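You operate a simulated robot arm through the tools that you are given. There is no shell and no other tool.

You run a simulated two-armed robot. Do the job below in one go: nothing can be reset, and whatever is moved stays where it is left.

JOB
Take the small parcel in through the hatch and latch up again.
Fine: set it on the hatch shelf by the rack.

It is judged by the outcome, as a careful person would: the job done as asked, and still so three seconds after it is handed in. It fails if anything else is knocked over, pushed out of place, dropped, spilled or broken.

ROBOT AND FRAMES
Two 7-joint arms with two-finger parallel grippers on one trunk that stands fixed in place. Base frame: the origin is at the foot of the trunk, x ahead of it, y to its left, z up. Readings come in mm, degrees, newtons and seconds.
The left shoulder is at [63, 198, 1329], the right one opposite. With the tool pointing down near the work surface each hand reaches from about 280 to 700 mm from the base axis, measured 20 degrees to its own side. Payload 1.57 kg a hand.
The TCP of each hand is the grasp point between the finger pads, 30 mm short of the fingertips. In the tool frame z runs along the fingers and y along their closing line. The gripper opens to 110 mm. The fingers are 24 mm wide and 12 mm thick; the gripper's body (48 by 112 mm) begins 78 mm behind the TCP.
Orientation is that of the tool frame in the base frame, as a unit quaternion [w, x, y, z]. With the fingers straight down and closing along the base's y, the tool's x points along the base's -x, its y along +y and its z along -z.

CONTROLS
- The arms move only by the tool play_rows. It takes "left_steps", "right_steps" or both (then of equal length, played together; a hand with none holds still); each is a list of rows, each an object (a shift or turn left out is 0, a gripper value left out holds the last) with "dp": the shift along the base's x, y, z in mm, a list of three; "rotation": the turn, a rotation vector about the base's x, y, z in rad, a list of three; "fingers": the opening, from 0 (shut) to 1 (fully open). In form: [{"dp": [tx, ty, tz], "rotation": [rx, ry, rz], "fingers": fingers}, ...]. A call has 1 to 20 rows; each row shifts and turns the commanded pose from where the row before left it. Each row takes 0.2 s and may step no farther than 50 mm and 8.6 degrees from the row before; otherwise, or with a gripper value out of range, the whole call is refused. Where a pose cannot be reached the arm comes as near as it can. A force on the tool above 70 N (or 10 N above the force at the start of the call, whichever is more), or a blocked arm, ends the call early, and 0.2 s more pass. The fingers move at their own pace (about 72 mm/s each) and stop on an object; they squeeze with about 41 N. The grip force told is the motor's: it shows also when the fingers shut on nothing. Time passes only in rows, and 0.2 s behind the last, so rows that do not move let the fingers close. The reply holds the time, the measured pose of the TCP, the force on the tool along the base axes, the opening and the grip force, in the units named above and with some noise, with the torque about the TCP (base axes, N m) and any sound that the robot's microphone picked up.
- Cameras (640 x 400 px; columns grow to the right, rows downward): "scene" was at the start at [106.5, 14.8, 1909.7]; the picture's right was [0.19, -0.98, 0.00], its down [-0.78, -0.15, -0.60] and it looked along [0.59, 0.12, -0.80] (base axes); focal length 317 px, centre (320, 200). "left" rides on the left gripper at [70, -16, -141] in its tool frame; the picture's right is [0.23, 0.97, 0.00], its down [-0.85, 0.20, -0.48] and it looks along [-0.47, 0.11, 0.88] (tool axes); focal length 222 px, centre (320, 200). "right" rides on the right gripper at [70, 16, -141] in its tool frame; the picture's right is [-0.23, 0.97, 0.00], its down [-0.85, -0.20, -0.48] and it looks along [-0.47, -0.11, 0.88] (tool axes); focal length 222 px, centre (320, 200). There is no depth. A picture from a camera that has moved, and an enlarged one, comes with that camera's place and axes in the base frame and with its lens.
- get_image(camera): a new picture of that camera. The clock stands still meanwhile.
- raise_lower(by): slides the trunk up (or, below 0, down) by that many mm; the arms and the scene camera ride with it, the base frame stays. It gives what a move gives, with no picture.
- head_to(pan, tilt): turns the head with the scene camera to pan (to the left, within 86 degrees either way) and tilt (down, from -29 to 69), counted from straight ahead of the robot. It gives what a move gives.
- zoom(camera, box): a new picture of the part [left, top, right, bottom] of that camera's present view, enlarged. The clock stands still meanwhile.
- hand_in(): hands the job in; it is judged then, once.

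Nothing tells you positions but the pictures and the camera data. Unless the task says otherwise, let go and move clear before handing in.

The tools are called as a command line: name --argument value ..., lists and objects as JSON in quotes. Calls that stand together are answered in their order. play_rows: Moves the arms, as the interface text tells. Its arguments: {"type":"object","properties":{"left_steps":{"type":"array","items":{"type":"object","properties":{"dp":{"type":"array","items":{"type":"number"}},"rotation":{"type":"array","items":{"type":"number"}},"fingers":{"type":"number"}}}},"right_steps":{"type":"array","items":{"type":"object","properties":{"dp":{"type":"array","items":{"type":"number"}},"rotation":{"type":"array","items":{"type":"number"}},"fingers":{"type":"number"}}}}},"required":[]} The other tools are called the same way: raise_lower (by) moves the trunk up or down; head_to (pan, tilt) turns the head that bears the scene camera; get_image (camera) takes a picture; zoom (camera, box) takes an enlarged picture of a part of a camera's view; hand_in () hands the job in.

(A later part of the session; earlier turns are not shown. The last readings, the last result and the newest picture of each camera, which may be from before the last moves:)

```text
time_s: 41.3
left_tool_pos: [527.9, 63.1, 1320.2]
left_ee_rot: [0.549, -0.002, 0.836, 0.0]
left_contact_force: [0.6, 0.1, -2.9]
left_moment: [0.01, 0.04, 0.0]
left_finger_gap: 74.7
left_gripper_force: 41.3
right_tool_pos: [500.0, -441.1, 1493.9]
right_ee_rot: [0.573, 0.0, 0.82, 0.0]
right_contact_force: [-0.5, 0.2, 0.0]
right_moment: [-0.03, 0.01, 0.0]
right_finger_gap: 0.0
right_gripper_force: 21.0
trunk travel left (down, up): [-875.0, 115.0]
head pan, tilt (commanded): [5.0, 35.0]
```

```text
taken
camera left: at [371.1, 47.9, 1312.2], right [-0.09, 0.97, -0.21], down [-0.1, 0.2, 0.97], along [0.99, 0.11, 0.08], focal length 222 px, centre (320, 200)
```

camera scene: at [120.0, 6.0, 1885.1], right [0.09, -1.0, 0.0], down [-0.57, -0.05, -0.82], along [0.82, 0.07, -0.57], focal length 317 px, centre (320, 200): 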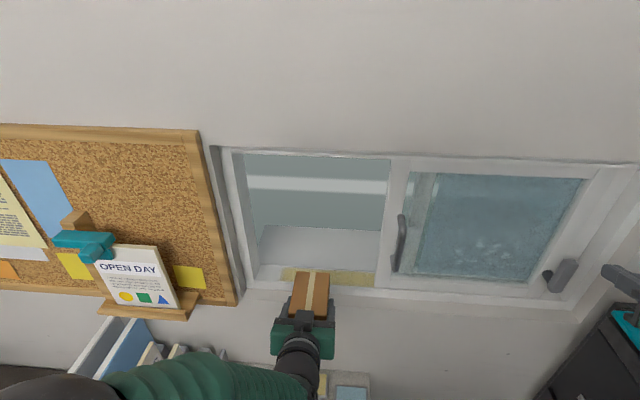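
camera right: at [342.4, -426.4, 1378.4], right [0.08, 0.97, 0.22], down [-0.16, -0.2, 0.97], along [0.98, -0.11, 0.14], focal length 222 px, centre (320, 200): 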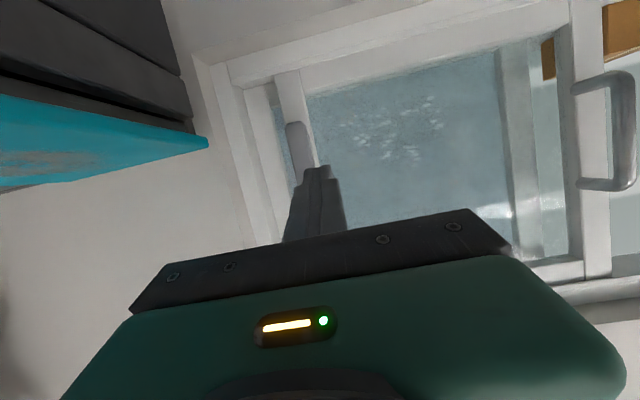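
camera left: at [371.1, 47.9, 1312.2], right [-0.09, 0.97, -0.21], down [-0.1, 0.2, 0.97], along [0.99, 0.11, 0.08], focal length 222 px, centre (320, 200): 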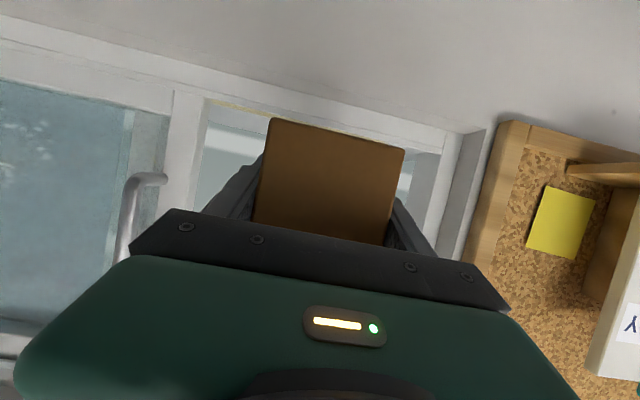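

The parcel is out in the room and clear of the frame. I'll tilt the head down to measure the shelf and the space by the rack before lowering.

head_to --pan 15 --tilt 55

get_image --camera "scene"

```text
time_s: 42.1
left_tool_pos: [528.8, 62.6, 1320.8]
left_ee_rot: [0.548, -0.002, 0.836, -0.001]
left_contact_force: [-0.8, -0.3, -2.2]
left_moment: [-0.01, 0.02, -0.03]
left_finger_gap: 74.7
left_gripper_force: 40.8
right_tool_pos: [501.6, -440.6, 1495.0]
right_ee_rot: [0.573, 0.001, 0.82, 0.0]
right_contact_force: [-0.6, -1.0, 0.0]
right_moment: [0.0, 0.03, 0.01]
right_finger_gap: 0.0
right_gripper_force: 21.1
trunk travel left (down, up): [-875.0, 115.0]
head pan, tilt (commanded): [15.0, 55.0]
```

```text
taken
camera scene: at [102.8, 16.8, 1856.9], right [0.26, -0.97, 0.0], down [-0.79, -0.21, -0.57], along [0.55, 0.15, -0.82], focal length 317 px, centre (320, 200)
```

scene: 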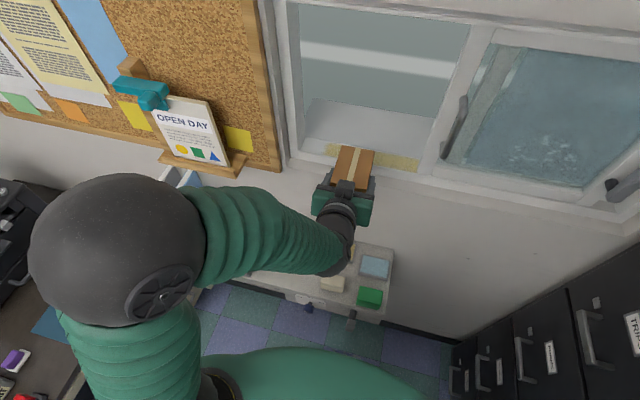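

The raised arm hides the shelf, and the tall cabinets at y<-520 are close to the right hand. I'll move the parcel over toward y≈235 and bring the right hand inward and tool-down, so its camera can look at the shelf and rack.

play_rows --left_steps '[{"dp": [-2.5, 19.1, 4.4]}, {"dp": [-2.5, 19.1, 4.4]}, {"dp": [-2.5, 19.1, 4.4]}, {"dp": [-2.5, 19.1, 4.4]}, {"dp": [-2.5, 19.1, 4.4]}, {"dp": [-2.5, 19.1, 4.4]}, {"dp": [-2.5, 19.1, 4.4]}, {"dp": [-2.5, 19.1, 4.4]}, {"dp": [-2.5, 19.1, 4.4]}]' --right_steps '[{"dp": [-8, 35, -5], "rotation": [0, 0.136, 0]}, {"dp": [-8, 35, -5], "rotation": [0, 0.136, 0]}, {"dp": [-8, 35, -5], "rotation": [0, 0.136, 0]}, {"dp": [-8, 35, -5], "rotation": [0, 0.136, 0]}, {"dp": [-8, 35, -5], "rotation": [0, 0.136, 0]}, {"dp": [-8, 35, -5], "rotation": [0, 0.136, 0]}, {"dp": [-8, 35, -5], "rotation": [0, 0.136, 0]}, {"dp": [-8, 35, -5], "rotation": [0, 0.136, 0]}, {"dp": [-8, 35, -5], "rotation": [0, 0.136, 0]}]'

get_image --camera "right"

get_image --camera "scene"

```text
time_s: 44.1
left_tool_pos: [512.5, 238.2, 1362.2]
left_ee_rot: [0.548, -0.002, 0.836, -0.003]
left_contact_force: [-0.9, -0.3, -3.5]
left_moment: [-0.02, 0.08, -0.01]
left_finger_gap: 74.6
left_gripper_force: 40.8
left hand out of reach, approached as far as the arm can: row 6
right_tool_pos: [428.4, -132.6, 1451.3]
right_ee_rot: [-0.001, -0.002, 1.0, 0.0]
right_contact_force: [0.1, -0.7, 0.0]
right_moment: [0.02, -0.01, 0.01]
right_finger_gap: 0.0
right_gripper_force: 21.3
right hand out of reach, approached as far as the arm can: row 9
trunk travel left (down, up): [-875.0, 115.0]
head pan, tilt (commanded): [15.0, 55.0]
```

```text
taken
camera right: at [356.3, -117.6, 1594.3], right [0.22, 0.97, 0.0], down [0.86, -0.2, 0.47], along [0.46, -0.11, -0.88], focal length 222 px, centre (320, 200)
```

right: 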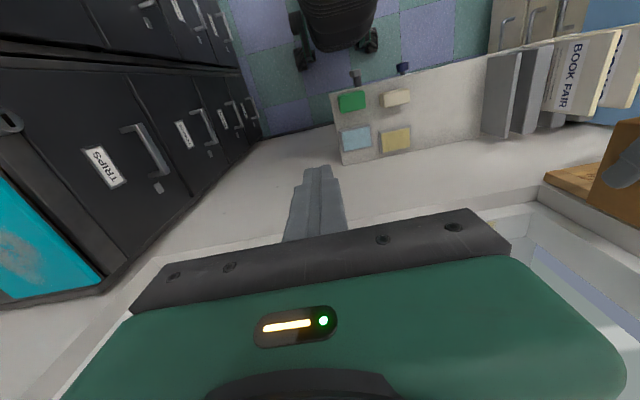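

```text
taken
camera scene: at [103.3, 23.1, 1856.7], right [0.26, -0.97, 0.0], down [-0.79, -0.21, -0.57], along [0.55, 0.15, -0.82], focal length 317 px, centre (320, 200)
```

scene: 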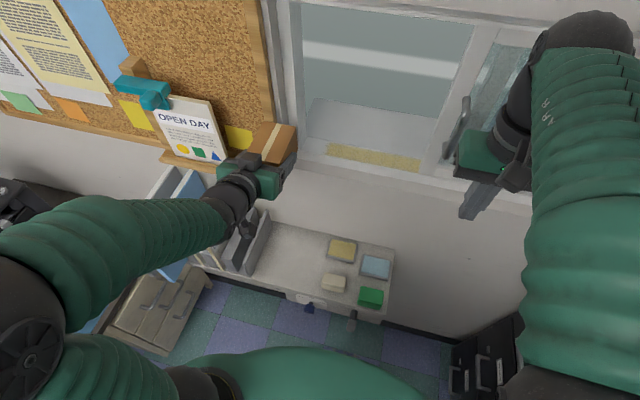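

zoom --camera "right" --box '[320, 20, 640, 220]'

zoom --camera "scene" --box '[190, 100, 410, 340]'

```text
2.00 times, centred on (480, 120) of right
camera zoom: at [356.3, -117.6, 1594.3], right [0.22, 0.97, 0.0], down [0.86, -0.2, 0.47], along [0.46, -0.11, -0.88], focal length 444 px, centre (0, 360)
```

zoom: 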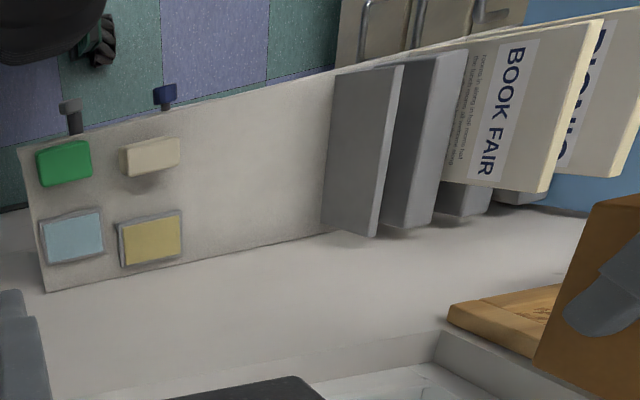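

```text
1.67 times, centred on (300, 220) of scene
camera zoom: at [103.3, 23.1, 1856.7], right [0.26, -0.97, 0.0], down [-0.79, -0.21, -0.57], along [0.55, 0.15, -0.82], focal length 528 px, centre (353, 167)
```

zoom: 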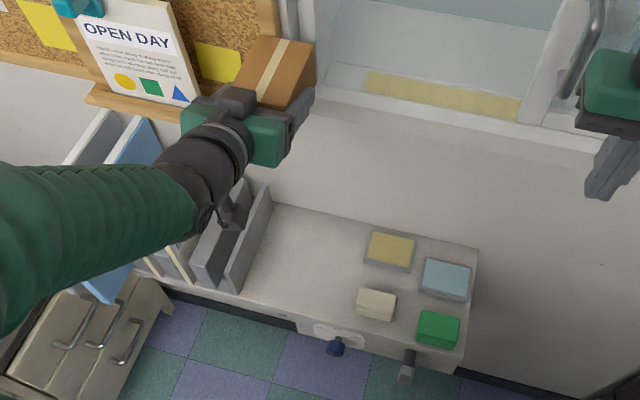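

The bookend face of the rack is at y≈335–345, the shelf spans about x 406–630, and its top is near z≈885. I'll hold the parcel over y≈250 and lower everything with the trunk. The right hand will stay inside the cabinets and above the shelf items.

play_rows --left_steps '[{"dp": [-2, 6, 0]}, {"dp": [-2, 6, 0]}]'

raise_lower --by -300

get_image --camera "scene"

get_image --camera "right"

get_image --camera "left"

```text
time_s: 44.7
left_tool_pos: [512.0, 250.3, 1363.1]
left_ee_rot: [0.548, -0.002, 0.836, -0.002]
left_contact_force: [-0.4, -0.4, -2.9]
left_moment: [0.0, 0.01, 0.01]
left_finger_gap: 74.8
left_gripper_force: 40.7
right_tool_pos: [426.8, -135.7, 1450.7]
right_ee_rot: [-0.002, -0.003, 1.0, 0.002]
right_contact_force: [0.2, -0.4, 0.0]
right_moment: [0.01, 0.02, 0.02]
right_finger_gap: 0.1
right_gripper_force: 21.4
trunk travel left (down, up): [-875.0, 115.0]
head pan, tilt (commanded): [15.0, 55.0]
```

```text
time_s: 47.7
left_tool_pos: [510.7, 249.4, 1061.4]
left_ee_rot: [0.548, -0.002, 0.836, -0.002]
left_contact_force: [0.8, 0.4, -3.7]
left_moment: [0.0, 0.06, 0.0]
left_finger_gap: 74.9
left_gripper_force: 41.1
right_tool_pos: [425.2, -142.7, 1162.0]
right_ee_rot: [0.009, -0.003, 0.999, 0.047]
right_contact_force: [-0.2, 0.1, 0.5]
right_moment: [-0.04, 0.02, -0.02]
right_finger_gap: 0.0
right_gripper_force: 20.9
trunk travel left (down, up): [-575.0, 415.0]
head pan, tilt (commanded): [15.0, 55.0]
```

```text
taken
camera scene: at [102.1, 19.5, 1556.1], right [0.26, -0.97, 0.0], down [-0.79, -0.21, -0.57], along [0.55, 0.15, -0.82], focal length 317 px, centre (320, 200)
```

scene: 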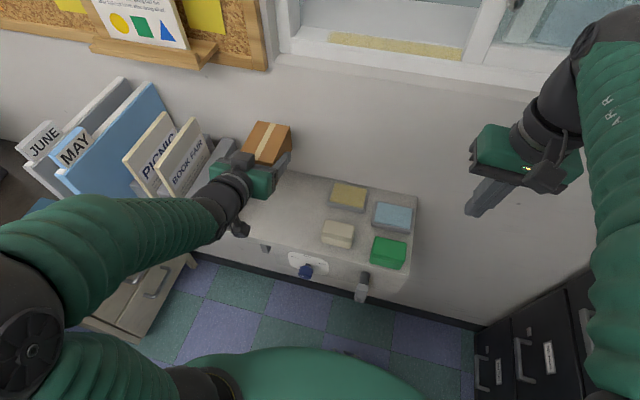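

```text
taken
camera right: at [351.1, -140.7, 1305.1], right [0.22, 0.97, 0.1], down [0.85, -0.24, 0.47], along [0.48, -0.02, -0.88], focal length 222 px, centre (320, 200)
```

right: 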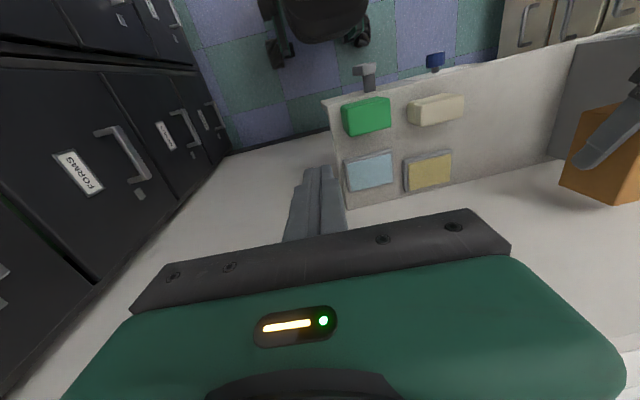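

```text
taken
camera left: at [352.6, 233.7, 1054.2], right [-0.09, 0.97, -0.21], down [-0.1, 0.2, 0.97], along [0.99, 0.11, 0.08], focal length 222 px, centre (320, 200)
```

left: 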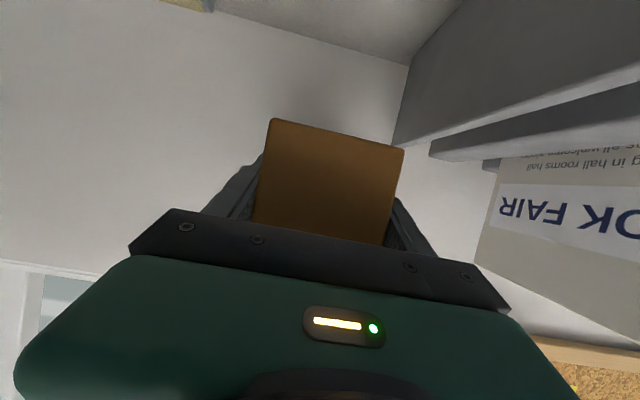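

The right hand's pose shifted slightly while lowering, so the right arm may be touching something. I'll turn the head to look at it before going on.

head_to --pan -40 --tilt 50

get_image --camera "scene"

```text
time_s: 49.0
left_tool_pos: [509.9, 249.2, 1062.4]
left_ee_rot: [0.549, -0.002, 0.836, -0.002]
left_contact_force: [-0.1, -0.2, -3.3]
left_moment: [0.03, 0.03, 0.02]
left_finger_gap: 74.8
left_gripper_force: 40.7
right_tool_pos: [425.6, -144.1, 1163.7]
right_ee_rot: [0.007, -0.002, 0.999, 0.046]
right_contact_force: [0.7, -0.5, 1.3]
right_moment: [-0.01, 0.03, 0.04]
right_finger_gap: 0.0
right_gripper_force: 21.4
trunk travel left (down, up): [-575.0, 415.0]
head pan, tilt (commanded): [-40.0, 50.0]
```

```text
taken
camera scene: at [91.6, -48.7, 1563.0], right [-0.64, -0.77, 0.0], down [-0.59, 0.49, -0.64], along [0.49, -0.41, -0.77], focal length 317 px, centre (320, 200)
```

scene: 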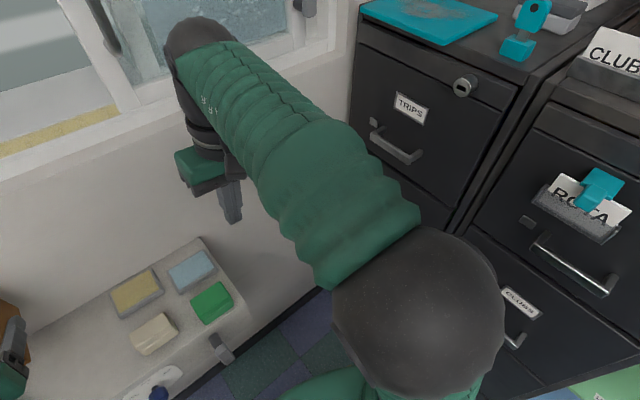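

The right arm's links look clear of the cabinets, so this is probably slow drift near a joint limit from the last flagged row rather than contact. I'll move the right hand into an easier forward-pitched pose, keeping it high above the shelf items.

play_rows --right_steps '[{"dp": [5, -5, 10], "rotation": [-0.045, -0.1, 0]}, {"dp": [5, -5, 10], "rotation": [-0.045, -0.1, 0]}, {"dp": [5, -5, 10], "rotation": [0, -0.14, 0]}, {"dp": [5, -5, 10], "rotation": [0, -0.14, 0]}, {"dp": [5, -5, 10], "rotation": [0, -0.14, 0]}]'

get_image --camera "scene"

```text
time_s: 50.2
left_tool_pos: [510.7, 249.4, 1062.5]
left_ee_rot: [0.548, -0.003, 0.837, 0.0]
left_contact_force: [-0.4, 1.1, -2.2]
left_moment: [-0.01, 0.01, 0.0]
left_finger_gap: 74.8
left_gripper_force: 40.7
right_tool_pos: [513.9, -179.0, 1188.2]
right_ee_rot: [0.288, 0.024, 0.957, -0.002]
right_contact_force: [0.5, -0.1, -0.3]
right_moment: [0.01, 0.03, -0.01]
right_finger_gap: 0.3
right_gripper_force: 21.7
right hand out of reach, approached as far as the arm can: row 2, 3, 4, 5
trunk travel left (down, up): [-575.0, 415.0]
head pan, tilt (commanded): [-40.0, 50.0]
```

```text
taken
camera scene: at [91.5, -48.6, 1563.6], right [-0.64, -0.77, 0.0], down [-0.59, 0.49, -0.64], along [0.49, -0.41, -0.77], focal length 317 px, centre (320, 200)
```

scene: 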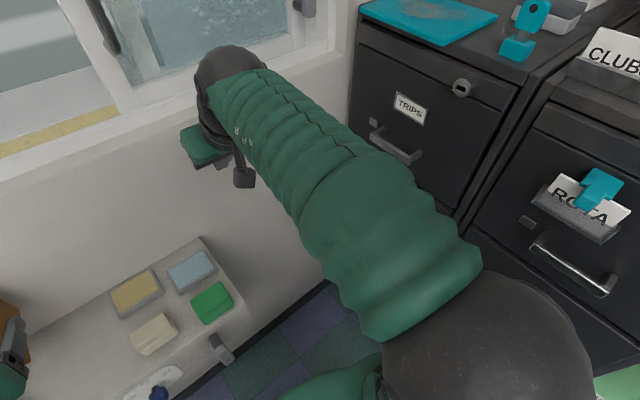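

The right hand is now in a steadier pose at (514, -179, 1188), well above the shelf items. I'll look back at the shelf and lower the parcel further.

raise_lower --by -80

head_to --pan 20 --tilt 50

get_image --camera "scene"

get_image --camera "right"

```text
time_s: 51.3
left_tool_pos: [509.9, 248.8, 981.4]
left_ee_rot: [0.548, -0.002, 0.836, -0.002]
left_contact_force: [0.1, 0.1, -3.5]
left_moment: [0.0, 0.04, 0.01]
left_finger_gap: 74.9
left_gripper_force: 41.0
right_tool_pos: [516.3, -178.1, 1098.6]
right_ee_rot: [0.279, 0.023, 0.96, 0.02]
right_contact_force: [0.5, 0.0, -0.4]
right_moment: [-0.01, -0.01, 0.01]
right_finger_gap: 0.0
right_gripper_force: 21.5
trunk travel left (down, up): [-495.0, 495.0]
head pan, tilt (commanded): [-40.0, 50.0]
```

```text
time_s: 52.6
left_tool_pos: [509.8, 249.5, 982.8]
left_ee_rot: [0.548, -0.003, 0.836, -0.001]
left_contact_force: [-0.6, -0.3, -2.8]
left_moment: [-0.01, 0.07, 0.03]
left_finger_gap: 74.7
left_gripper_force: 42.0
right_tool_pos: [515.2, -180.2, 1099.5]
right_ee_rot: [0.279, 0.026, 0.96, 0.018]
right_contact_force: [0.0, -0.4, -0.6]
right_moment: [-0.04, 0.0, -0.01]
right_finger_gap: 0.0
right_gripper_force: 21.2
trunk travel left (down, up): [-495.0, 495.0]
head pan, tilt (commanded): [20.0, 50.0]
```

```text
taken
camera scene: at [104.7, 27.0, 1483.2], right [0.34, -0.94, 0.0], down [-0.72, -0.26, -0.64], along [0.6, 0.22, -0.77], focal length 317 px, centre (320, 200)
```

scene: 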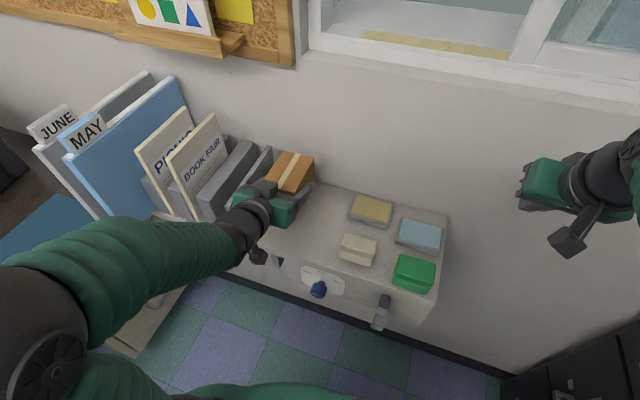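

```text
taken
camera right: at [380.2, -162.5, 1183.7], right [0.23, 0.96, 0.17], down [0.46, -0.26, 0.85], along [0.86, -0.12, -0.5], focal length 222 px, centre (320, 200)
```

right: 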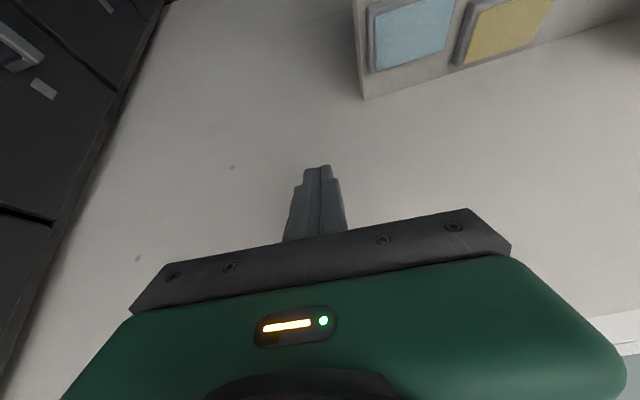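

zoom --camera "scene" --box '[200, 110, 400, 260]'

get_image --camera "left"

```text
2.67 times, centred on (300, 185) of scene
camera zoom: at [104.7, 27.0, 1483.2], right [0.34, -0.94, 0.0], down [-0.72, -0.26, -0.64], along [0.6, 0.22, -0.77], focal length 846 px, centre (373, 240)
```

zoom: 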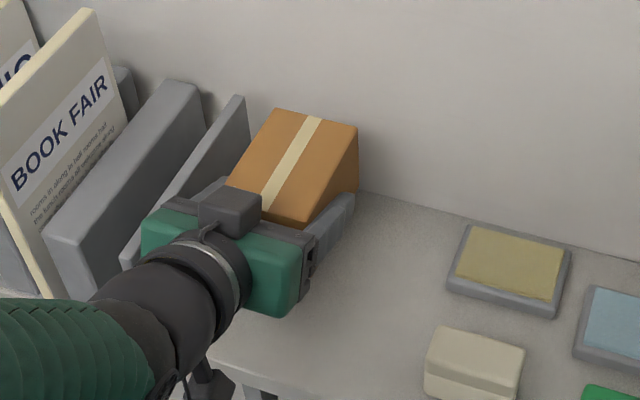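

```text
taken
camera left: at [352.5, 233.6, 974.8], right [-0.09, 0.97, -0.21], down [-0.1, 0.2, 0.97], along [0.99, 0.11, 0.08], focal length 222 px, centre (320, 200)
```

left: 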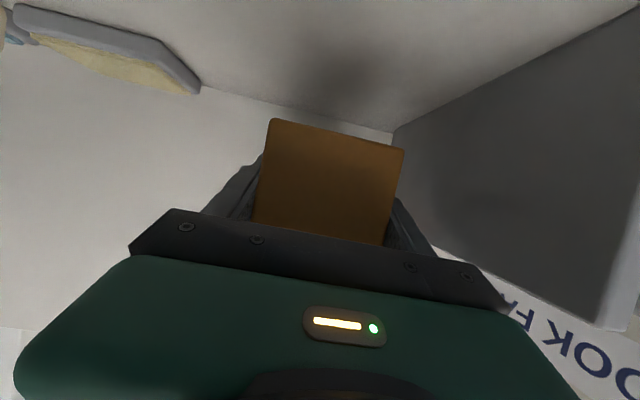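

The shelf top works out at z≈890 and the bookend at y≈338, so the parcel will sit about 50 mm from the rack. I'll lower the trunk to just above the shelf, then use fine steps.

raise_lower --by -40

play_rows --left_steps '[{"dp": [0, 0, -3]}, {"dp": [0, 0, -3]}, {}]'

zoom --camera "scene" --box '[200, 110, 400, 260]'

get_image --camera "left"

```text
time_s: 53.1
left_tool_pos: [510.2, 248.4, 965.8]
left_ee_rot: [0.548, -0.003, 0.836, -0.001]
left_contact_force: [0.6, -0.7, -3.4]
left_moment: [0.04, 0.05, 0.0]
left_finger_gap: 74.6
left_gripper_force: 41.1
right_tool_pos: [515.5, -179.9, 1077.0]
right_ee_rot: [0.274, 0.028, 0.961, 0.024]
right_contact_force: [-0.7, -0.4, -0.7]
right_moment: [0.0, 0.01, 0.0]
right_finger_gap: 0.0
right_gripper_force: 21.8
trunk travel left (down, up): [-480.0, 510.0]
head pan, tilt (commanded): [20.0, 50.0]
stopped: the arm was blocked; the commanded pose is now the measured one
```

```text
time_s: 53.9
left_tool_pos: [511.2, 250.0, 963.2]
left_ee_rot: [0.547, -0.002, 0.837, -0.002]
left_contact_force: [0.3, -0.4, -2.4]
left_moment: [-0.02, 0.0, -0.02]
left_finger_gap: 74.9
left_gripper_force: 41.0
right_tool_pos: [514.9, -180.0, 1079.5]
right_ee_rot: [0.274, 0.027, 0.961, 0.024]
right_contact_force: [0.0, 0.8, -0.9]
right_moment: [0.03, 0.0, 0.03]
right_finger_gap: 0.0
right_gripper_force: 21.3
trunk travel left (down, up): [-480.0, 510.0]
head pan, tilt (commanded): [20.0, 50.0]
```

```text
2.67 times, centred on (300, 185) of scene
camera zoom: at [104.5, 27.0, 1467.8], right [0.34, -0.94, 0.0], down [-0.72, -0.26, -0.64], along [0.6, 0.22, -0.77], focal length 846 px, centre (373, 240)
```

zoom: 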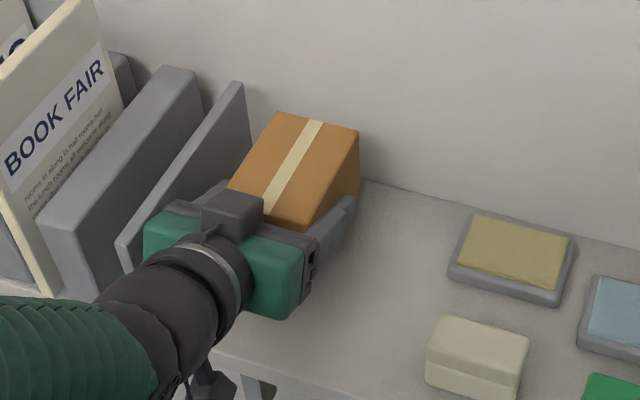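

```text
taken
camera left: at [353.5, 233.8, 955.0], right [-0.09, 0.97, -0.21], down [-0.1, 0.2, 0.97], along [0.99, 0.11, 0.07], focal length 222 px, centre (320, 200)
```

left: 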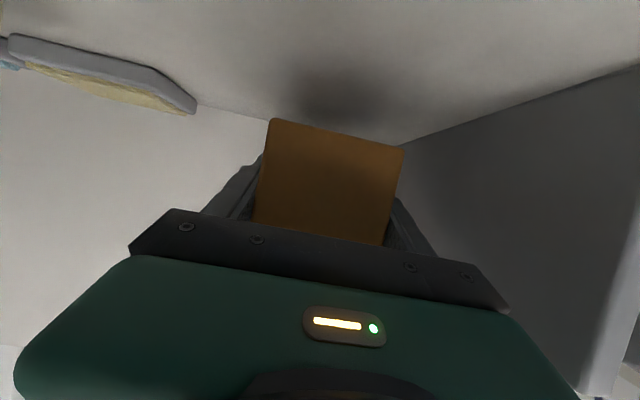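

The trunk stopped 15 mm down with "arm blocked", although the parcel itself is not touching yet. I need to see which arm link is obstructed, so I'll look around both sides before moving further.

head_to --pan -55 --tilt 45

get_image --camera "scene"

head_to --pan 60 --tilt 50

get_image --camera "scene"

```text
time_s: 55.4
left_tool_pos: [511.4, 248.2, 961.9]
left_ee_rot: [0.547, -0.002, 0.837, -0.001]
left_contact_force: [0.3, -0.1, -3.6]
left_moment: [-0.01, 0.04, 0.0]
left_finger_gap: 74.9
left_gripper_force: 41.0
right_tool_pos: [514.9, -180.8, 1080.2]
right_ee_rot: [0.273, 0.028, 0.961, 0.023]
right_contact_force: [1.0, 0.2, -0.3]
right_moment: [-0.04, 0.01, 0.03]
right_finger_gap: 0.0
right_gripper_force: 21.4
trunk travel left (down, up): [-480.0, 510.0]
head pan, tilt (commanded): [-55.0, 45.0]
```

```text
taken
camera scene: at [79.0, -66.0, 1475.0], right [-0.82, -0.57, 0.0], down [-0.41, 0.58, -0.71], along [0.4, -0.58, -0.71], focal length 317 px, centre (320, 200)
```

scene: 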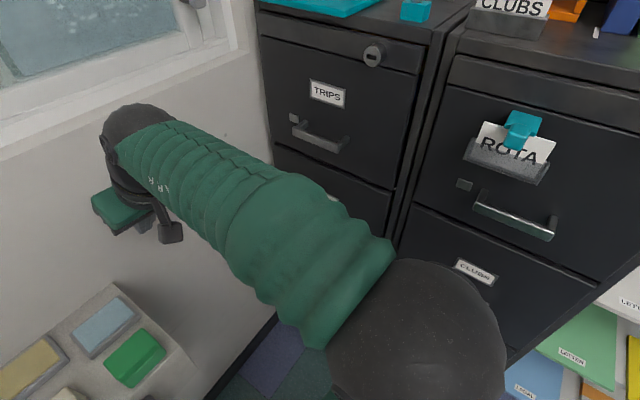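

```text
time_s: 57.3
left_tool_pos: [509.8, 249.4, 962.3]
left_ee_rot: [0.547, -0.001, 0.837, -0.002]
left_contact_force: [-0.1, 0.5, -2.4]
left_moment: [0.02, 0.03, 0.0]
left_finger_gap: 74.9
left_gripper_force: 41.5
right_tool_pos: [514.7, -179.7, 1078.7]
right_ee_rot: [0.274, 0.027, 0.961, 0.023]
right_contact_force: [0.1, -0.2, -0.4]
right_moment: [0.02, -0.02, -0.02]
right_finger_gap: 0.0
right_gripper_force: 21.2
trunk travel left (down, up): [-480.0, 510.0]
head pan, tilt (commanded): [60.0, 50.0]
```

```text
taken
camera scene: at [70.8, 67.4, 1467.9], right [0.87, -0.5, 0.0], down [-0.38, -0.66, -0.64], along [0.32, 0.56, -0.77], focal length 317 px, centre (320, 200)
```

scene: 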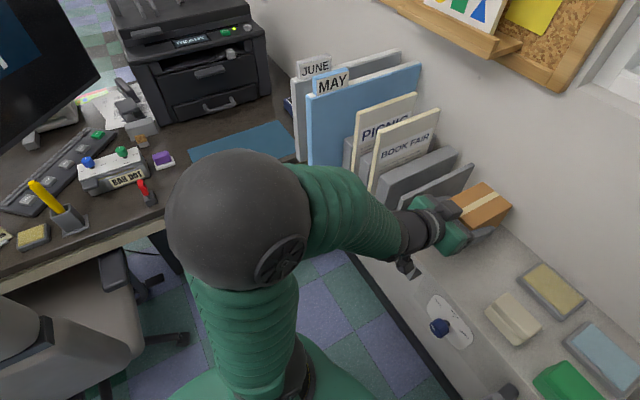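

Nothing visible touches either arm, so the stop looks like the right arm straining in its folded pose. I'll extend the right hand to a comfortable pose, up and forward and still clear of the wall and shelf, before lowering again.

play_rows --right_steps '[{"dp": [8, 5, 20], "rotation": [-0.012, -0.045, 0.008]}, {"dp": [8, 5, 20], "rotation": [-0.012, -0.045, 0.008]}, {"dp": [8, 5, 20], "rotation": [-0.012, -0.045, 0.008]}, {"dp": [8, 5, 20], "rotation": [-0.012, -0.045, 0.008]}, {"dp": [8, 5, 20], "rotation": [-0.012, -0.045, 0.008]}, {}]'

head_to --pan -20 --tilt 45

get_image --camera "scene"

```text
time_s: 58.5
left_tool_pos: [510.6, 248.2, 960.8]
left_ee_rot: [0.547, -0.002, 0.837, -0.001]
left_contact_force: [0.1, -0.8, -3.6]
left_moment: [-0.04, 0.08, 0.0]
left_finger_gap: 74.8
left_gripper_force: 41.0
right_tool_pos: [556.7, -184.0, 1168.7]
right_ee_rot: [0.365, 0.024, 0.928, 0.074]
right_contact_force: [0.2, 0.3, -0.2]
right_moment: [0.0, 0.02, -0.01]
right_finger_gap: 0.0
right_gripper_force: 20.9
trunk travel left (down, up): [-480.0, 510.0]
head pan, tilt (commanded): [60.0, 50.0]
stopped in row 5 (right hand): the arm was blocked; the commanded pose is now the measured one
```

```text
time_s: 60.1
left_tool_pos: [510.6, 248.8, 963.0]
left_ee_rot: [0.548, -0.002, 0.837, -0.002]
left_contact_force: [0.3, -0.6, -2.8]
left_moment: [0.01, 0.02, -0.01]
left_finger_gap: 75.0
left_gripper_force: 41.1
right_tool_pos: [556.6, -184.0, 1171.2]
right_ee_rot: [0.366, 0.025, 0.927, 0.072]
right_contact_force: [-0.8, 0.4, 0.0]
right_moment: [0.01, 0.02, -0.01]
right_finger_gap: 0.0
right_gripper_force: 20.6
trunk travel left (down, up): [-480.0, 510.0]
head pan, tilt (commanded): [-20.0, 45.0]
```

```text
taken
camera scene: at [108.8, -27.2, 1475.1], right [-0.34, -0.94, 0.0], down [-0.67, 0.24, -0.71], along [0.66, -0.24, -0.71], focal length 317 px, centre (320, 200)
```

scene: 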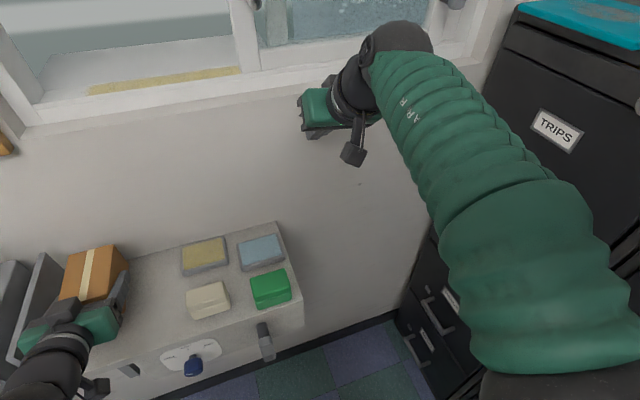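

head_to --pan -60 --tilt 50

get_image --camera "scene"

get_image --camera "right"

```text
time_s: 61.1
left_tool_pos: [511.1, 249.1, 963.3]
left_ee_rot: [0.548, -0.002, 0.837, -0.001]
left_contact_force: [-0.6, 0.0, -2.8]
left_moment: [-0.01, 0.01, -0.01]
left_finger_gap: 74.9
left_gripper_force: 40.3
right_tool_pos: [555.9, -183.2, 1170.9]
right_ee_rot: [0.367, 0.023, 0.927, 0.073]
right_contact_force: [0.0, -0.5, 0.9]
right_moment: [-0.02, 0.03, 0.0]
right_finger_gap: 0.3
right_gripper_force: 21.6
trunk travel left (down, up): [-480.0, 510.0]
head pan, tilt (commanded): [-60.0, 50.0]
```

```text
taken
camera scene: at [70.9, -66.2, 1468.1], right [-0.87, -0.5, 0.0], down [-0.38, 0.66, -0.64], along [0.32, -0.56, -0.77], focal length 317 px, centre (320, 200)
```

scene: 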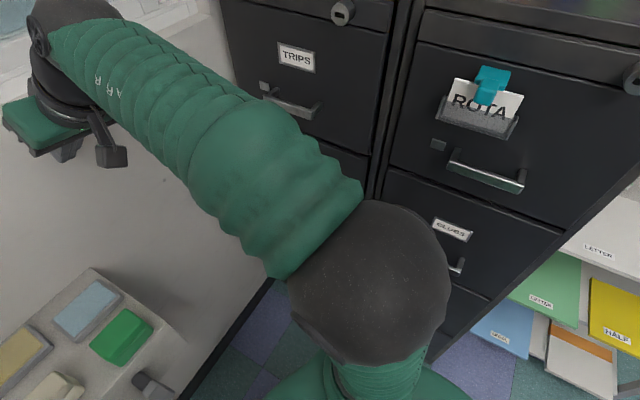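

```text
taken
camera right: at [407.9, -177.4, 1229.6], right [0.16, 0.94, 0.3], down [0.3, -0.34, 0.89], along [0.94, -0.05, -0.34], focal length 222 px, centre (320, 200)
```

right: 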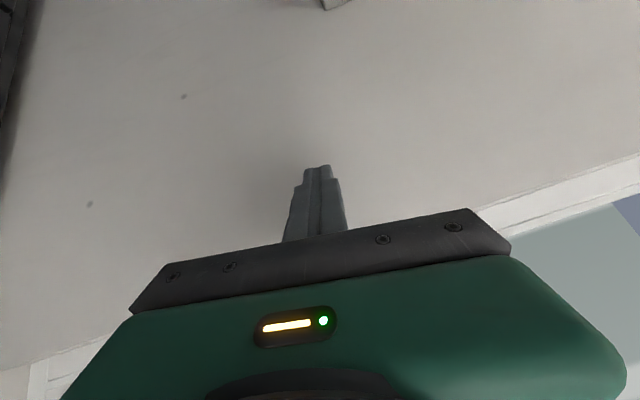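

The left hand and parcel are fine and free, and only about 34 mm remain. I'll lower the parcel with the left arm itself in small steps, watching for contact force.

play_rows --left_steps '[{"dp": [1, 0, -5]}, {"dp": [1, 0, -5]}, {"dp": [1, 0, -5]}, {"dp": [1, 0, -5]}]'

```text
time_s: 62.1
left_tool_pos: [517.5, 250.2, 943.5]
left_ee_rot: [0.547, -0.002, 0.837, -0.002]
left_contact_force: [-0.1, -0.4, -2.1]
left_moment: [-0.01, 0.03, 0.0]
left_finger_gap: 74.8
left_gripper_force: 40.9
right_tool_pos: [558.0, -182.9, 1171.6]
right_ee_rot: [0.366, 0.024, 0.927, 0.073]
right_contact_force: [0.9, -0.7, -0.4]
right_moment: [0.0, 0.02, -0.01]
right_finger_gap: 0.0
right_gripper_force: 21.5
trunk travel left (down, up): [-480.0, 510.0]
head pan, tilt (commanded): [-60.0, 50.0]
```

play_rows --left_steps '[{"dp": [0, 0, -4]}, {"dp": [0, 0, -4]}, {"dp": [0, 0, -2]}]'

head_to --pan 20 --tilt 48

zoom --camera "scene" --box '[200, 110, 400, 260]'

get_image --camera "left"

```text
time_s: 62.9
left_tool_pos: [519.0, 249.9, 935.4]
left_ee_rot: [0.549, -0.002, 0.836, -0.001]
left_contact_force: [0.5, 1.4, 8.0]
left_moment: [0.43, -0.51, 0.06]
left_finger_gap: 75.0
left_gripper_force: 41.2
left hand out of reach, approached as far as the arm can: row 1
right_tool_pos: [555.5, -183.7, 1171.2]
right_ee_rot: [0.367, 0.023, 0.927, 0.073]
right_contact_force: [-0.3, 0.0, -0.6]
right_moment: [0.0, 0.0, 0.0]
right_finger_gap: 0.3
right_gripper_force: 21.3
trunk travel left (down, up): [-480.0, 510.0]
head pan, tilt (commanded): [-60.0, 50.0]
```

```text
time_s: 64.5
left_tool_pos: [517.9, 250.8, 935.3]
left_ee_rot: [0.549, -0.002, 0.836, -0.001]
left_contact_force: [7.2, 4.7, 20.6]
left_moment: [1.12, -0.42, -0.18]
left_finger_gap: 75.0
left_gripper_force: 40.9
right_tool_pos: [555.3, -182.4, 1173.4]
right_ee_rot: [0.367, 0.024, 0.927, 0.072]
right_contact_force: [0.5, 0.0, 0.1]
right_moment: [0.01, 0.0, 0.0]
right_finger_gap: 0.0
right_gripper_force: 21.0
trunk travel left (down, up): [-480.0, 510.0]
head pan, tilt (commanded): [20.0, 48.0]
```

```text
2.67 times, centred on (300, 185) of scene
camera zoom: at [103.9, 27.0, 1471.1], right [0.34, -0.94, 0.0], down [-0.7, -0.25, -0.67], along [0.63, 0.23, -0.74], focal length 846 px, centre (373, 240)
```

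zoom: 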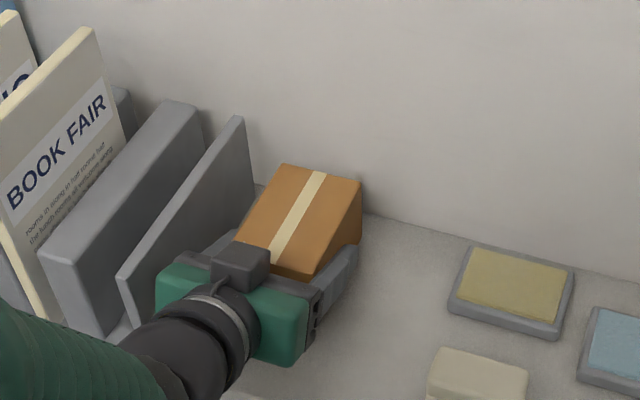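

```text
taken
camera left: at [360.7, 234.8, 927.4], right [-0.09, 0.97, -0.21], down [-0.1, 0.2, 0.97], along [0.99, 0.11, 0.08], focal length 222 px, centre (320, 200)
```

left: 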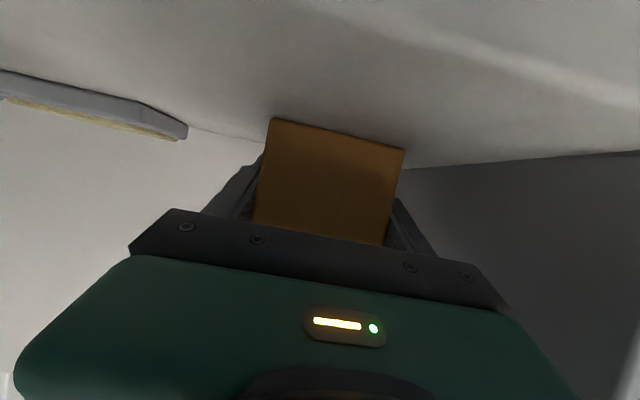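

The parcel is on the shelf: contact began at z≈935 and the load has built to about 20 N upward. I'll ease up slightly to take off the pressing force before releasing.

play_rows --left_steps '[{"dp": [0, 0, 1.5]}, {}, {}]'

```text
time_s: 65.3
left_tool_pos: [517.4, 248.7, 934.8]
left_ee_rot: [0.547, -0.001, 0.837, -0.002]
left_contact_force: [3.5, 3.3, 12.6]
left_moment: [0.7, -1.19, 0.09]
left_finger_gap: 74.8
left_gripper_force: 41.4
right_tool_pos: [555.6, -183.8, 1172.1]
right_ee_rot: [0.367, 0.024, 0.927, 0.072]
right_contact_force: [-0.6, 0.6, 0.0]
right_moment: [-0.01, -0.02, -0.02]
right_finger_gap: 0.2
right_gripper_force: 21.5
trunk travel left (down, up): [-480.0, 510.0]
head pan, tilt (commanded): [20.0, 48.0]
```

The contact point is near the parcel's rear edge, which fits a nearly level parcel resting on the shelf. I'll ease up another millimetre and then open the fingers just enough to let go.

play_rows --left_steps '[{"dp": [0, 0, 1]}, {}, {"fingers": 0.7}, {"fingers": 0.74}, {"fingers": 0.78}, {"fingers": 0.8}, {}, {}]'

get_image --camera "left"

zoom --camera "scene" --box '[200, 110, 400, 260]'

```text
time_s: 67.1
left_tool_pos: [519.4, 250.1, 936.4]
left_ee_rot: [0.547, -0.001, 0.837, -0.002]
left_contact_force: [0.2, -0.6, -0.7]
left_moment: [-0.02, -0.01, 0.0]
left_finger_gap: 88.0
left_gripper_force: 0.0
right_tool_pos: [555.8, -183.7, 1170.9]
right_ee_rot: [0.367, 0.023, 0.927, 0.073]
right_contact_force: [0.0, 0.2, 0.1]
right_moment: [-0.02, 0.02, -0.01]
right_finger_gap: 0.0
right_gripper_force: 21.5
trunk travel left (down, up): [-480.0, 510.0]
head pan, tilt (commanded): [20.0, 48.0]
```

```text
taken
camera left: at [360.5, 234.5, 928.6], right [-0.09, 0.97, -0.21], down [-0.09, 0.2, 0.97], along [0.99, 0.11, 0.07], focal length 222 px, centre (320, 200)
```

left: 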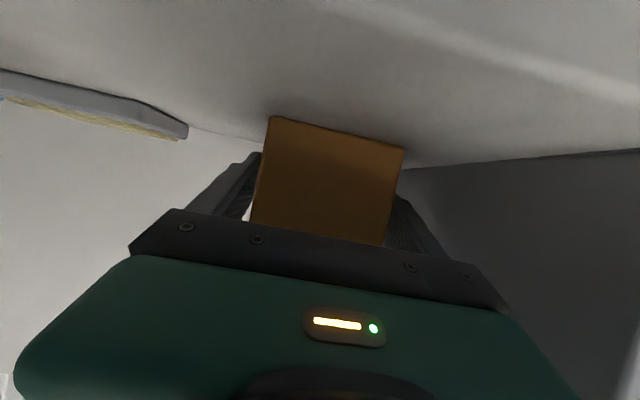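

```text
2.67 times, centred on (300, 185) of scene
camera zoom: at [106.0, 27.3, 1470.7], right [0.34, -0.94, 0.0], down [-0.7, -0.25, -0.67], along [0.63, 0.23, -0.74], focal length 846 px, centre (373, 240)
```

zoom: 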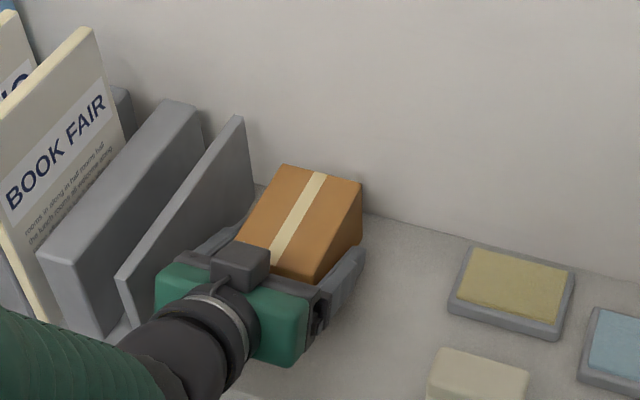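

The parcel sits on the shelf by the rack and the fingers are clear on both sides. I'll open a touch more and rise straight up off it.

play_rows --left_steps '[{"fingers": 0.9}, {}, {"dp": [0, 0, 5]}, {"dp": [0, 0, 10]}, {"dp": [0, 0, 15]}, {"dp": [0, 0, 20]}, {"dp": [0, 0, 25]}, {"dp": [0, 0, 25]}, {"dp": [0, 0, 25]}]'

get_image --camera "scene"

get_image --camera "left"

```text
time_s: 69.1
left_tool_pos: [517.8, 250.7, 1061.3]
left_ee_rot: [0.548, -0.003, 0.837, -0.001]
left_contact_force: [0.3, -0.3, -0.4]
left_moment: [0.03, 0.02, 0.0]
left_finger_gap: 99.1
left_gripper_force: 0.1
right_tool_pos: [555.9, -182.9, 1170.5]
right_ee_rot: [0.366, 0.024, 0.928, 0.072]
right_contact_force: [-0.6, 0.2, -0.1]
right_moment: [-0.02, -0.02, -0.03]
right_finger_gap: 0.1
right_gripper_force: 21.2
trunk travel left (down, up): [-480.0, 510.0]
head pan, tilt (commanded): [20.0, 48.0]
```

```text
taken
camera scene: at [104.8, 27.5, 1470.7], right [0.34, -0.94, 0.0], down [-0.7, -0.25, -0.67], along [0.63, 0.23, -0.74], focal length 317 px, centre (320, 200)
```

scene: 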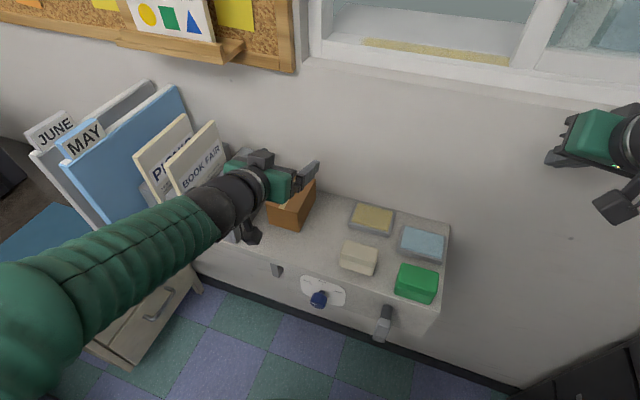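

```text
taken
camera left: at [359.9, 234.2, 1053.8], right [-0.09, 0.97, -0.21], down [-0.1, 0.2, 0.97], along [0.99, 0.11, 0.08], focal length 222 px, centre (320, 200)
```

left: 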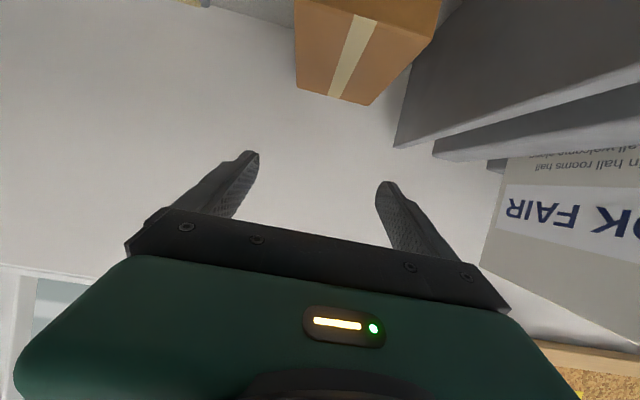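

The parcel is standing squarely on the shelf, about 50 mm from the bookend, with everything else undisturbed. Now I'll raise the trunk back up to close the hatch.

raise_lower --by 295

head_to --pan -10 --tilt 38

get_image --camera "scene"

get_image --camera "right"

```text
time_s: 72.0
left_tool_pos: [518.0, 248.7, 1356.0]
left_ee_rot: [0.547, -0.001, 0.837, -0.002]
left_contact_force: [0.4, -1.0, -0.3]
left_moment: [0.0, 0.0, 0.01]
left_finger_gap: 98.9
left_gripper_force: 0.1
right_tool_pos: [555.8, -183.0, 1465.8]
right_ee_rot: [0.367, 0.024, 0.927, 0.07]
right_contact_force: [0.2, -0.2, -0.1]
right_moment: [-0.02, 0.04, -0.03]
right_finger_gap: 0.0
right_gripper_force: 21.1
trunk travel left (down, up): [-775.0, 215.0]
head pan, tilt (commanded): [20.0, 48.0]
```

```text
time_s: 73.0
left_tool_pos: [519.4, 249.1, 1356.3]
left_ee_rot: [0.547, -0.002, 0.837, -0.001]
left_contact_force: [0.4, -0.1, 0.3]
left_moment: [0.01, 0.01, 0.01]
left_finger_gap: 98.9
left_gripper_force: 0.1
right_tool_pos: [556.9, -183.8, 1466.9]
right_ee_rot: [0.367, 0.025, 0.927, 0.069]
right_contact_force: [0.2, -0.6, -0.3]
right_moment: [0.01, 0.03, 0.02]
right_finger_gap: 0.0
right_gripper_force: 21.2
trunk travel left (down, up): [-775.0, 215.0]
head pan, tilt (commanded): [-10.0, 38.0]
```

```text
taken
camera scene: at [117.0, -14.6, 1780.1], right [-0.17, -0.98, 0.0], down [-0.61, 0.11, -0.79], along [0.78, -0.14, -0.62], focal length 317 px, centre (320, 200)
```

scene: 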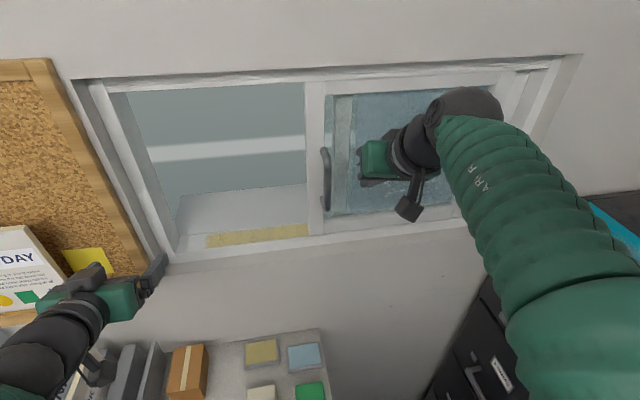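

```text
taken
camera right: at [407.7, -176.5, 1524.7], right [0.16, 0.94, 0.3], down [0.3, -0.33, 0.89], along [0.94, -0.05, -0.33], focal length 222 px, centre (320, 200)
```

right: 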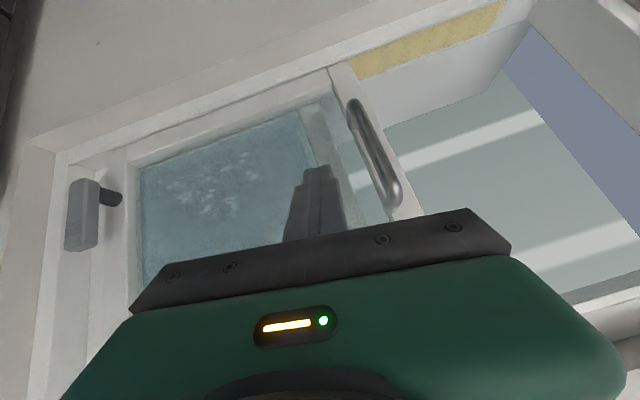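

The hatch stands open with the handle bar at about y≈-118. I'll square up the right hand, closed, and reach in just to the right of the bar to push the sash shut.

play_rows --right_steps '[{"dp": [0, 2, -7], "rotation": [-0.037, -0.117, 0]}, {"dp": [0, 2, -7], "rotation": [-0.037, -0.117, 0]}, {"dp": [0, 2, -7], "rotation": [-0.037, -0.117, 0]}, {"dp": [0, 2, -7], "rotation": [-0.037, -0.117, 0]}]'

get_image --camera "scene"

get_image --camera "right"

```text
time_s: 74.0
left_tool_pos: [518.6, 247.3, 1355.5]
left_ee_rot: [0.547, -0.001, 0.837, -0.002]
left_contact_force: [0.1, -0.2, 0.5]
left_moment: [0.03, 0.02, 0.03]
left_finger_gap: 99.0
left_gripper_force: 0.0
right_tool_pos: [554.7, -178.2, 1437.4]
right_ee_rot: [0.572, -0.019, 0.82, 0.006]
right_contact_force: [0.6, -0.4, -0.3]
right_moment: [-0.02, 0.01, -0.02]
right_finger_gap: 0.0
right_gripper_force: 21.4
trunk travel left (down, up): [-775.0, 215.0]
head pan, tilt (commanded): [-10.0, 38.0]
```

```text
taken
camera scene: at [116.4, -16.8, 1780.2], right [-0.17, -0.98, 0.0], down [-0.61, 0.11, -0.79], along [0.78, -0.14, -0.62], focal length 317 px, centre (320, 200)
```

scene: 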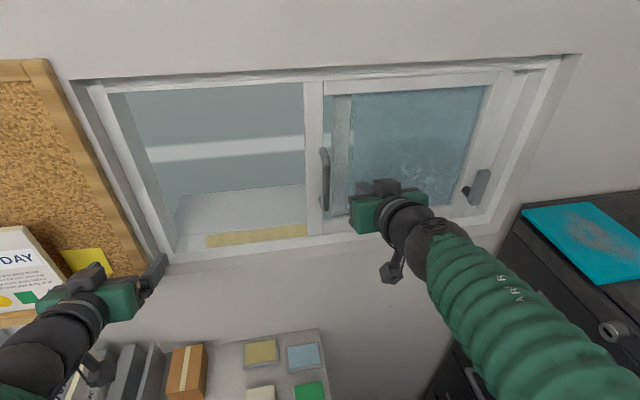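

```text
taken
camera right: at [397.2, -167.5, 1422.2], right [0.04, 0.98, 0.2], down [-0.15, -0.19, 0.97], along [0.99, -0.07, 0.13], focal length 222 px, centre (320, 200)
```

right: 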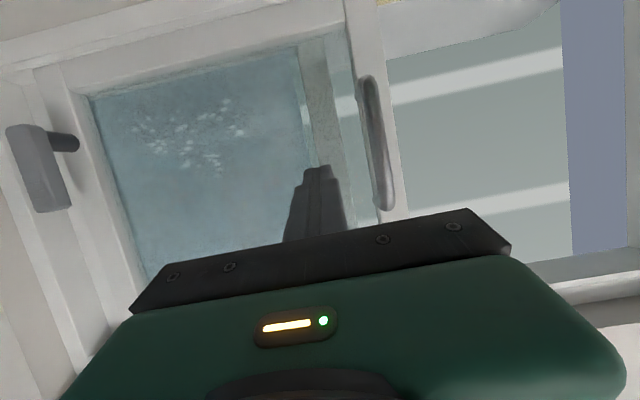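

The bar is at y≈-119 and my fingers are at y≈-178, on its right. I'll reach forward, then move left to touch the bar and start sliding.

play_rows --right_steps '[{"dp": [25, 0, 0]}, {"dp": [25, 0, 0]}, {"dp": [0, 12, 0]}, {"dp": [0, 12, 0]}, {"dp": [0, 10, 0]}, {"dp": [0, 8, 0]}, {"dp": [0, 8, 0]}]'

get_image --camera "scene"

```text
time_s: 75.6
left_tool_pos: [518.1, 247.8, 1355.1]
left_ee_rot: [0.547, -0.003, 0.837, 0.0]
left_contact_force: [-0.4, 0.1, -1.0]
left_moment: [0.0, 0.0, 0.0]
left_finger_gap: 98.8
left_gripper_force: 0.0
right_tool_pos: [608.6, -126.7, 1439.1]
right_ee_rot: [0.572, -0.021, 0.82, 0.007]
right_contact_force: [1.3, -1.8, 0.7]
right_moment: [0.04, -0.01, -0.06]
right_finger_gap: 0.0
right_gripper_force: 21.2
trunk travel left (down, up): [-775.0, 215.0]
head pan, tilt (commanded): [-10.0, 38.0]
```

```text
taken
camera scene: at [117.6, -16.4, 1780.1], right [-0.17, -0.98, 0.0], down [-0.61, 0.11, -0.79], along [0.78, -0.14, -0.62], focal length 317 px, centre (320, 200)
```

scene: 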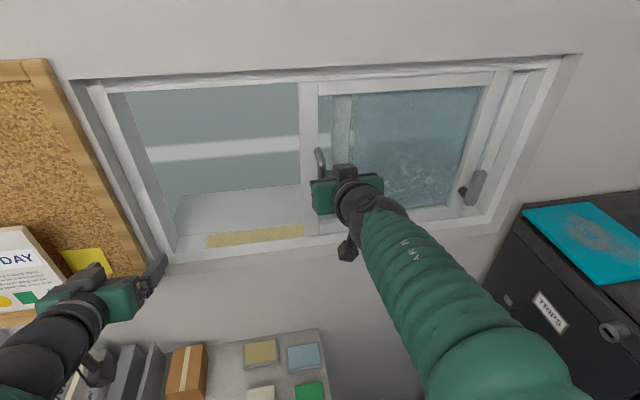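

Contact is made at about 1.8 N and the sash is moving left. I'll keep pushing smoothly.

play_rows --right_steps '[{"dp": [0, 12, 0]}, {"dp": [0, 14, 0]}, {"dp": [0, 14, 0]}, {"dp": [0, 14, 0]}, {"dp": [0, 14, 0]}, {"dp": [0, 14, 0]}, {"dp": [0, 14, 0]}, {"dp": [0, 12, 0]}, {"dp": [0, 10, 0]}]'

get_image --camera "scene"

```text
time_s: 77.6
left_tool_pos: [517.7, 249.8, 1356.7]
left_ee_rot: [0.548, -0.002, 0.836, -0.002]
left_contact_force: [-0.8, -0.1, -0.3]
left_moment: [-0.01, -0.03, -0.02]
left_finger_gap: 98.9
left_gripper_force: 0.1
right_tool_pos: [614.7, -50.8, 1437.4]
right_ee_rot: [0.585, -0.034, 0.81, 0.025]
right_contact_force: [-0.6, -0.7, -1.0]
right_moment: [0.02, -0.04, -0.01]
right_finger_gap: 0.0
right_gripper_force: 21.7
right hand out of reach, approached as far as the arm can: row 5, 6, 7, 8, 9
trunk travel left (down, up): [-775.0, 215.0]
head pan, tilt (commanded): [-10.0, 38.0]
```

```text
taken
camera scene: at [115.7, -14.8, 1780.2], right [-0.17, -0.98, 0.0], down [-0.61, 0.11, -0.79], along [0.78, -0.14, -0.62], focal length 317 px, centre (320, 200)
```

scene: 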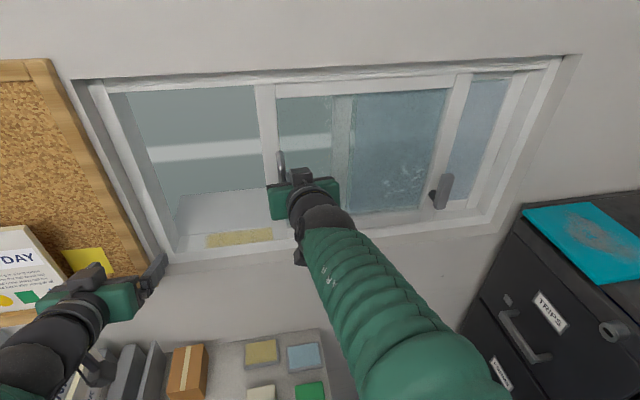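

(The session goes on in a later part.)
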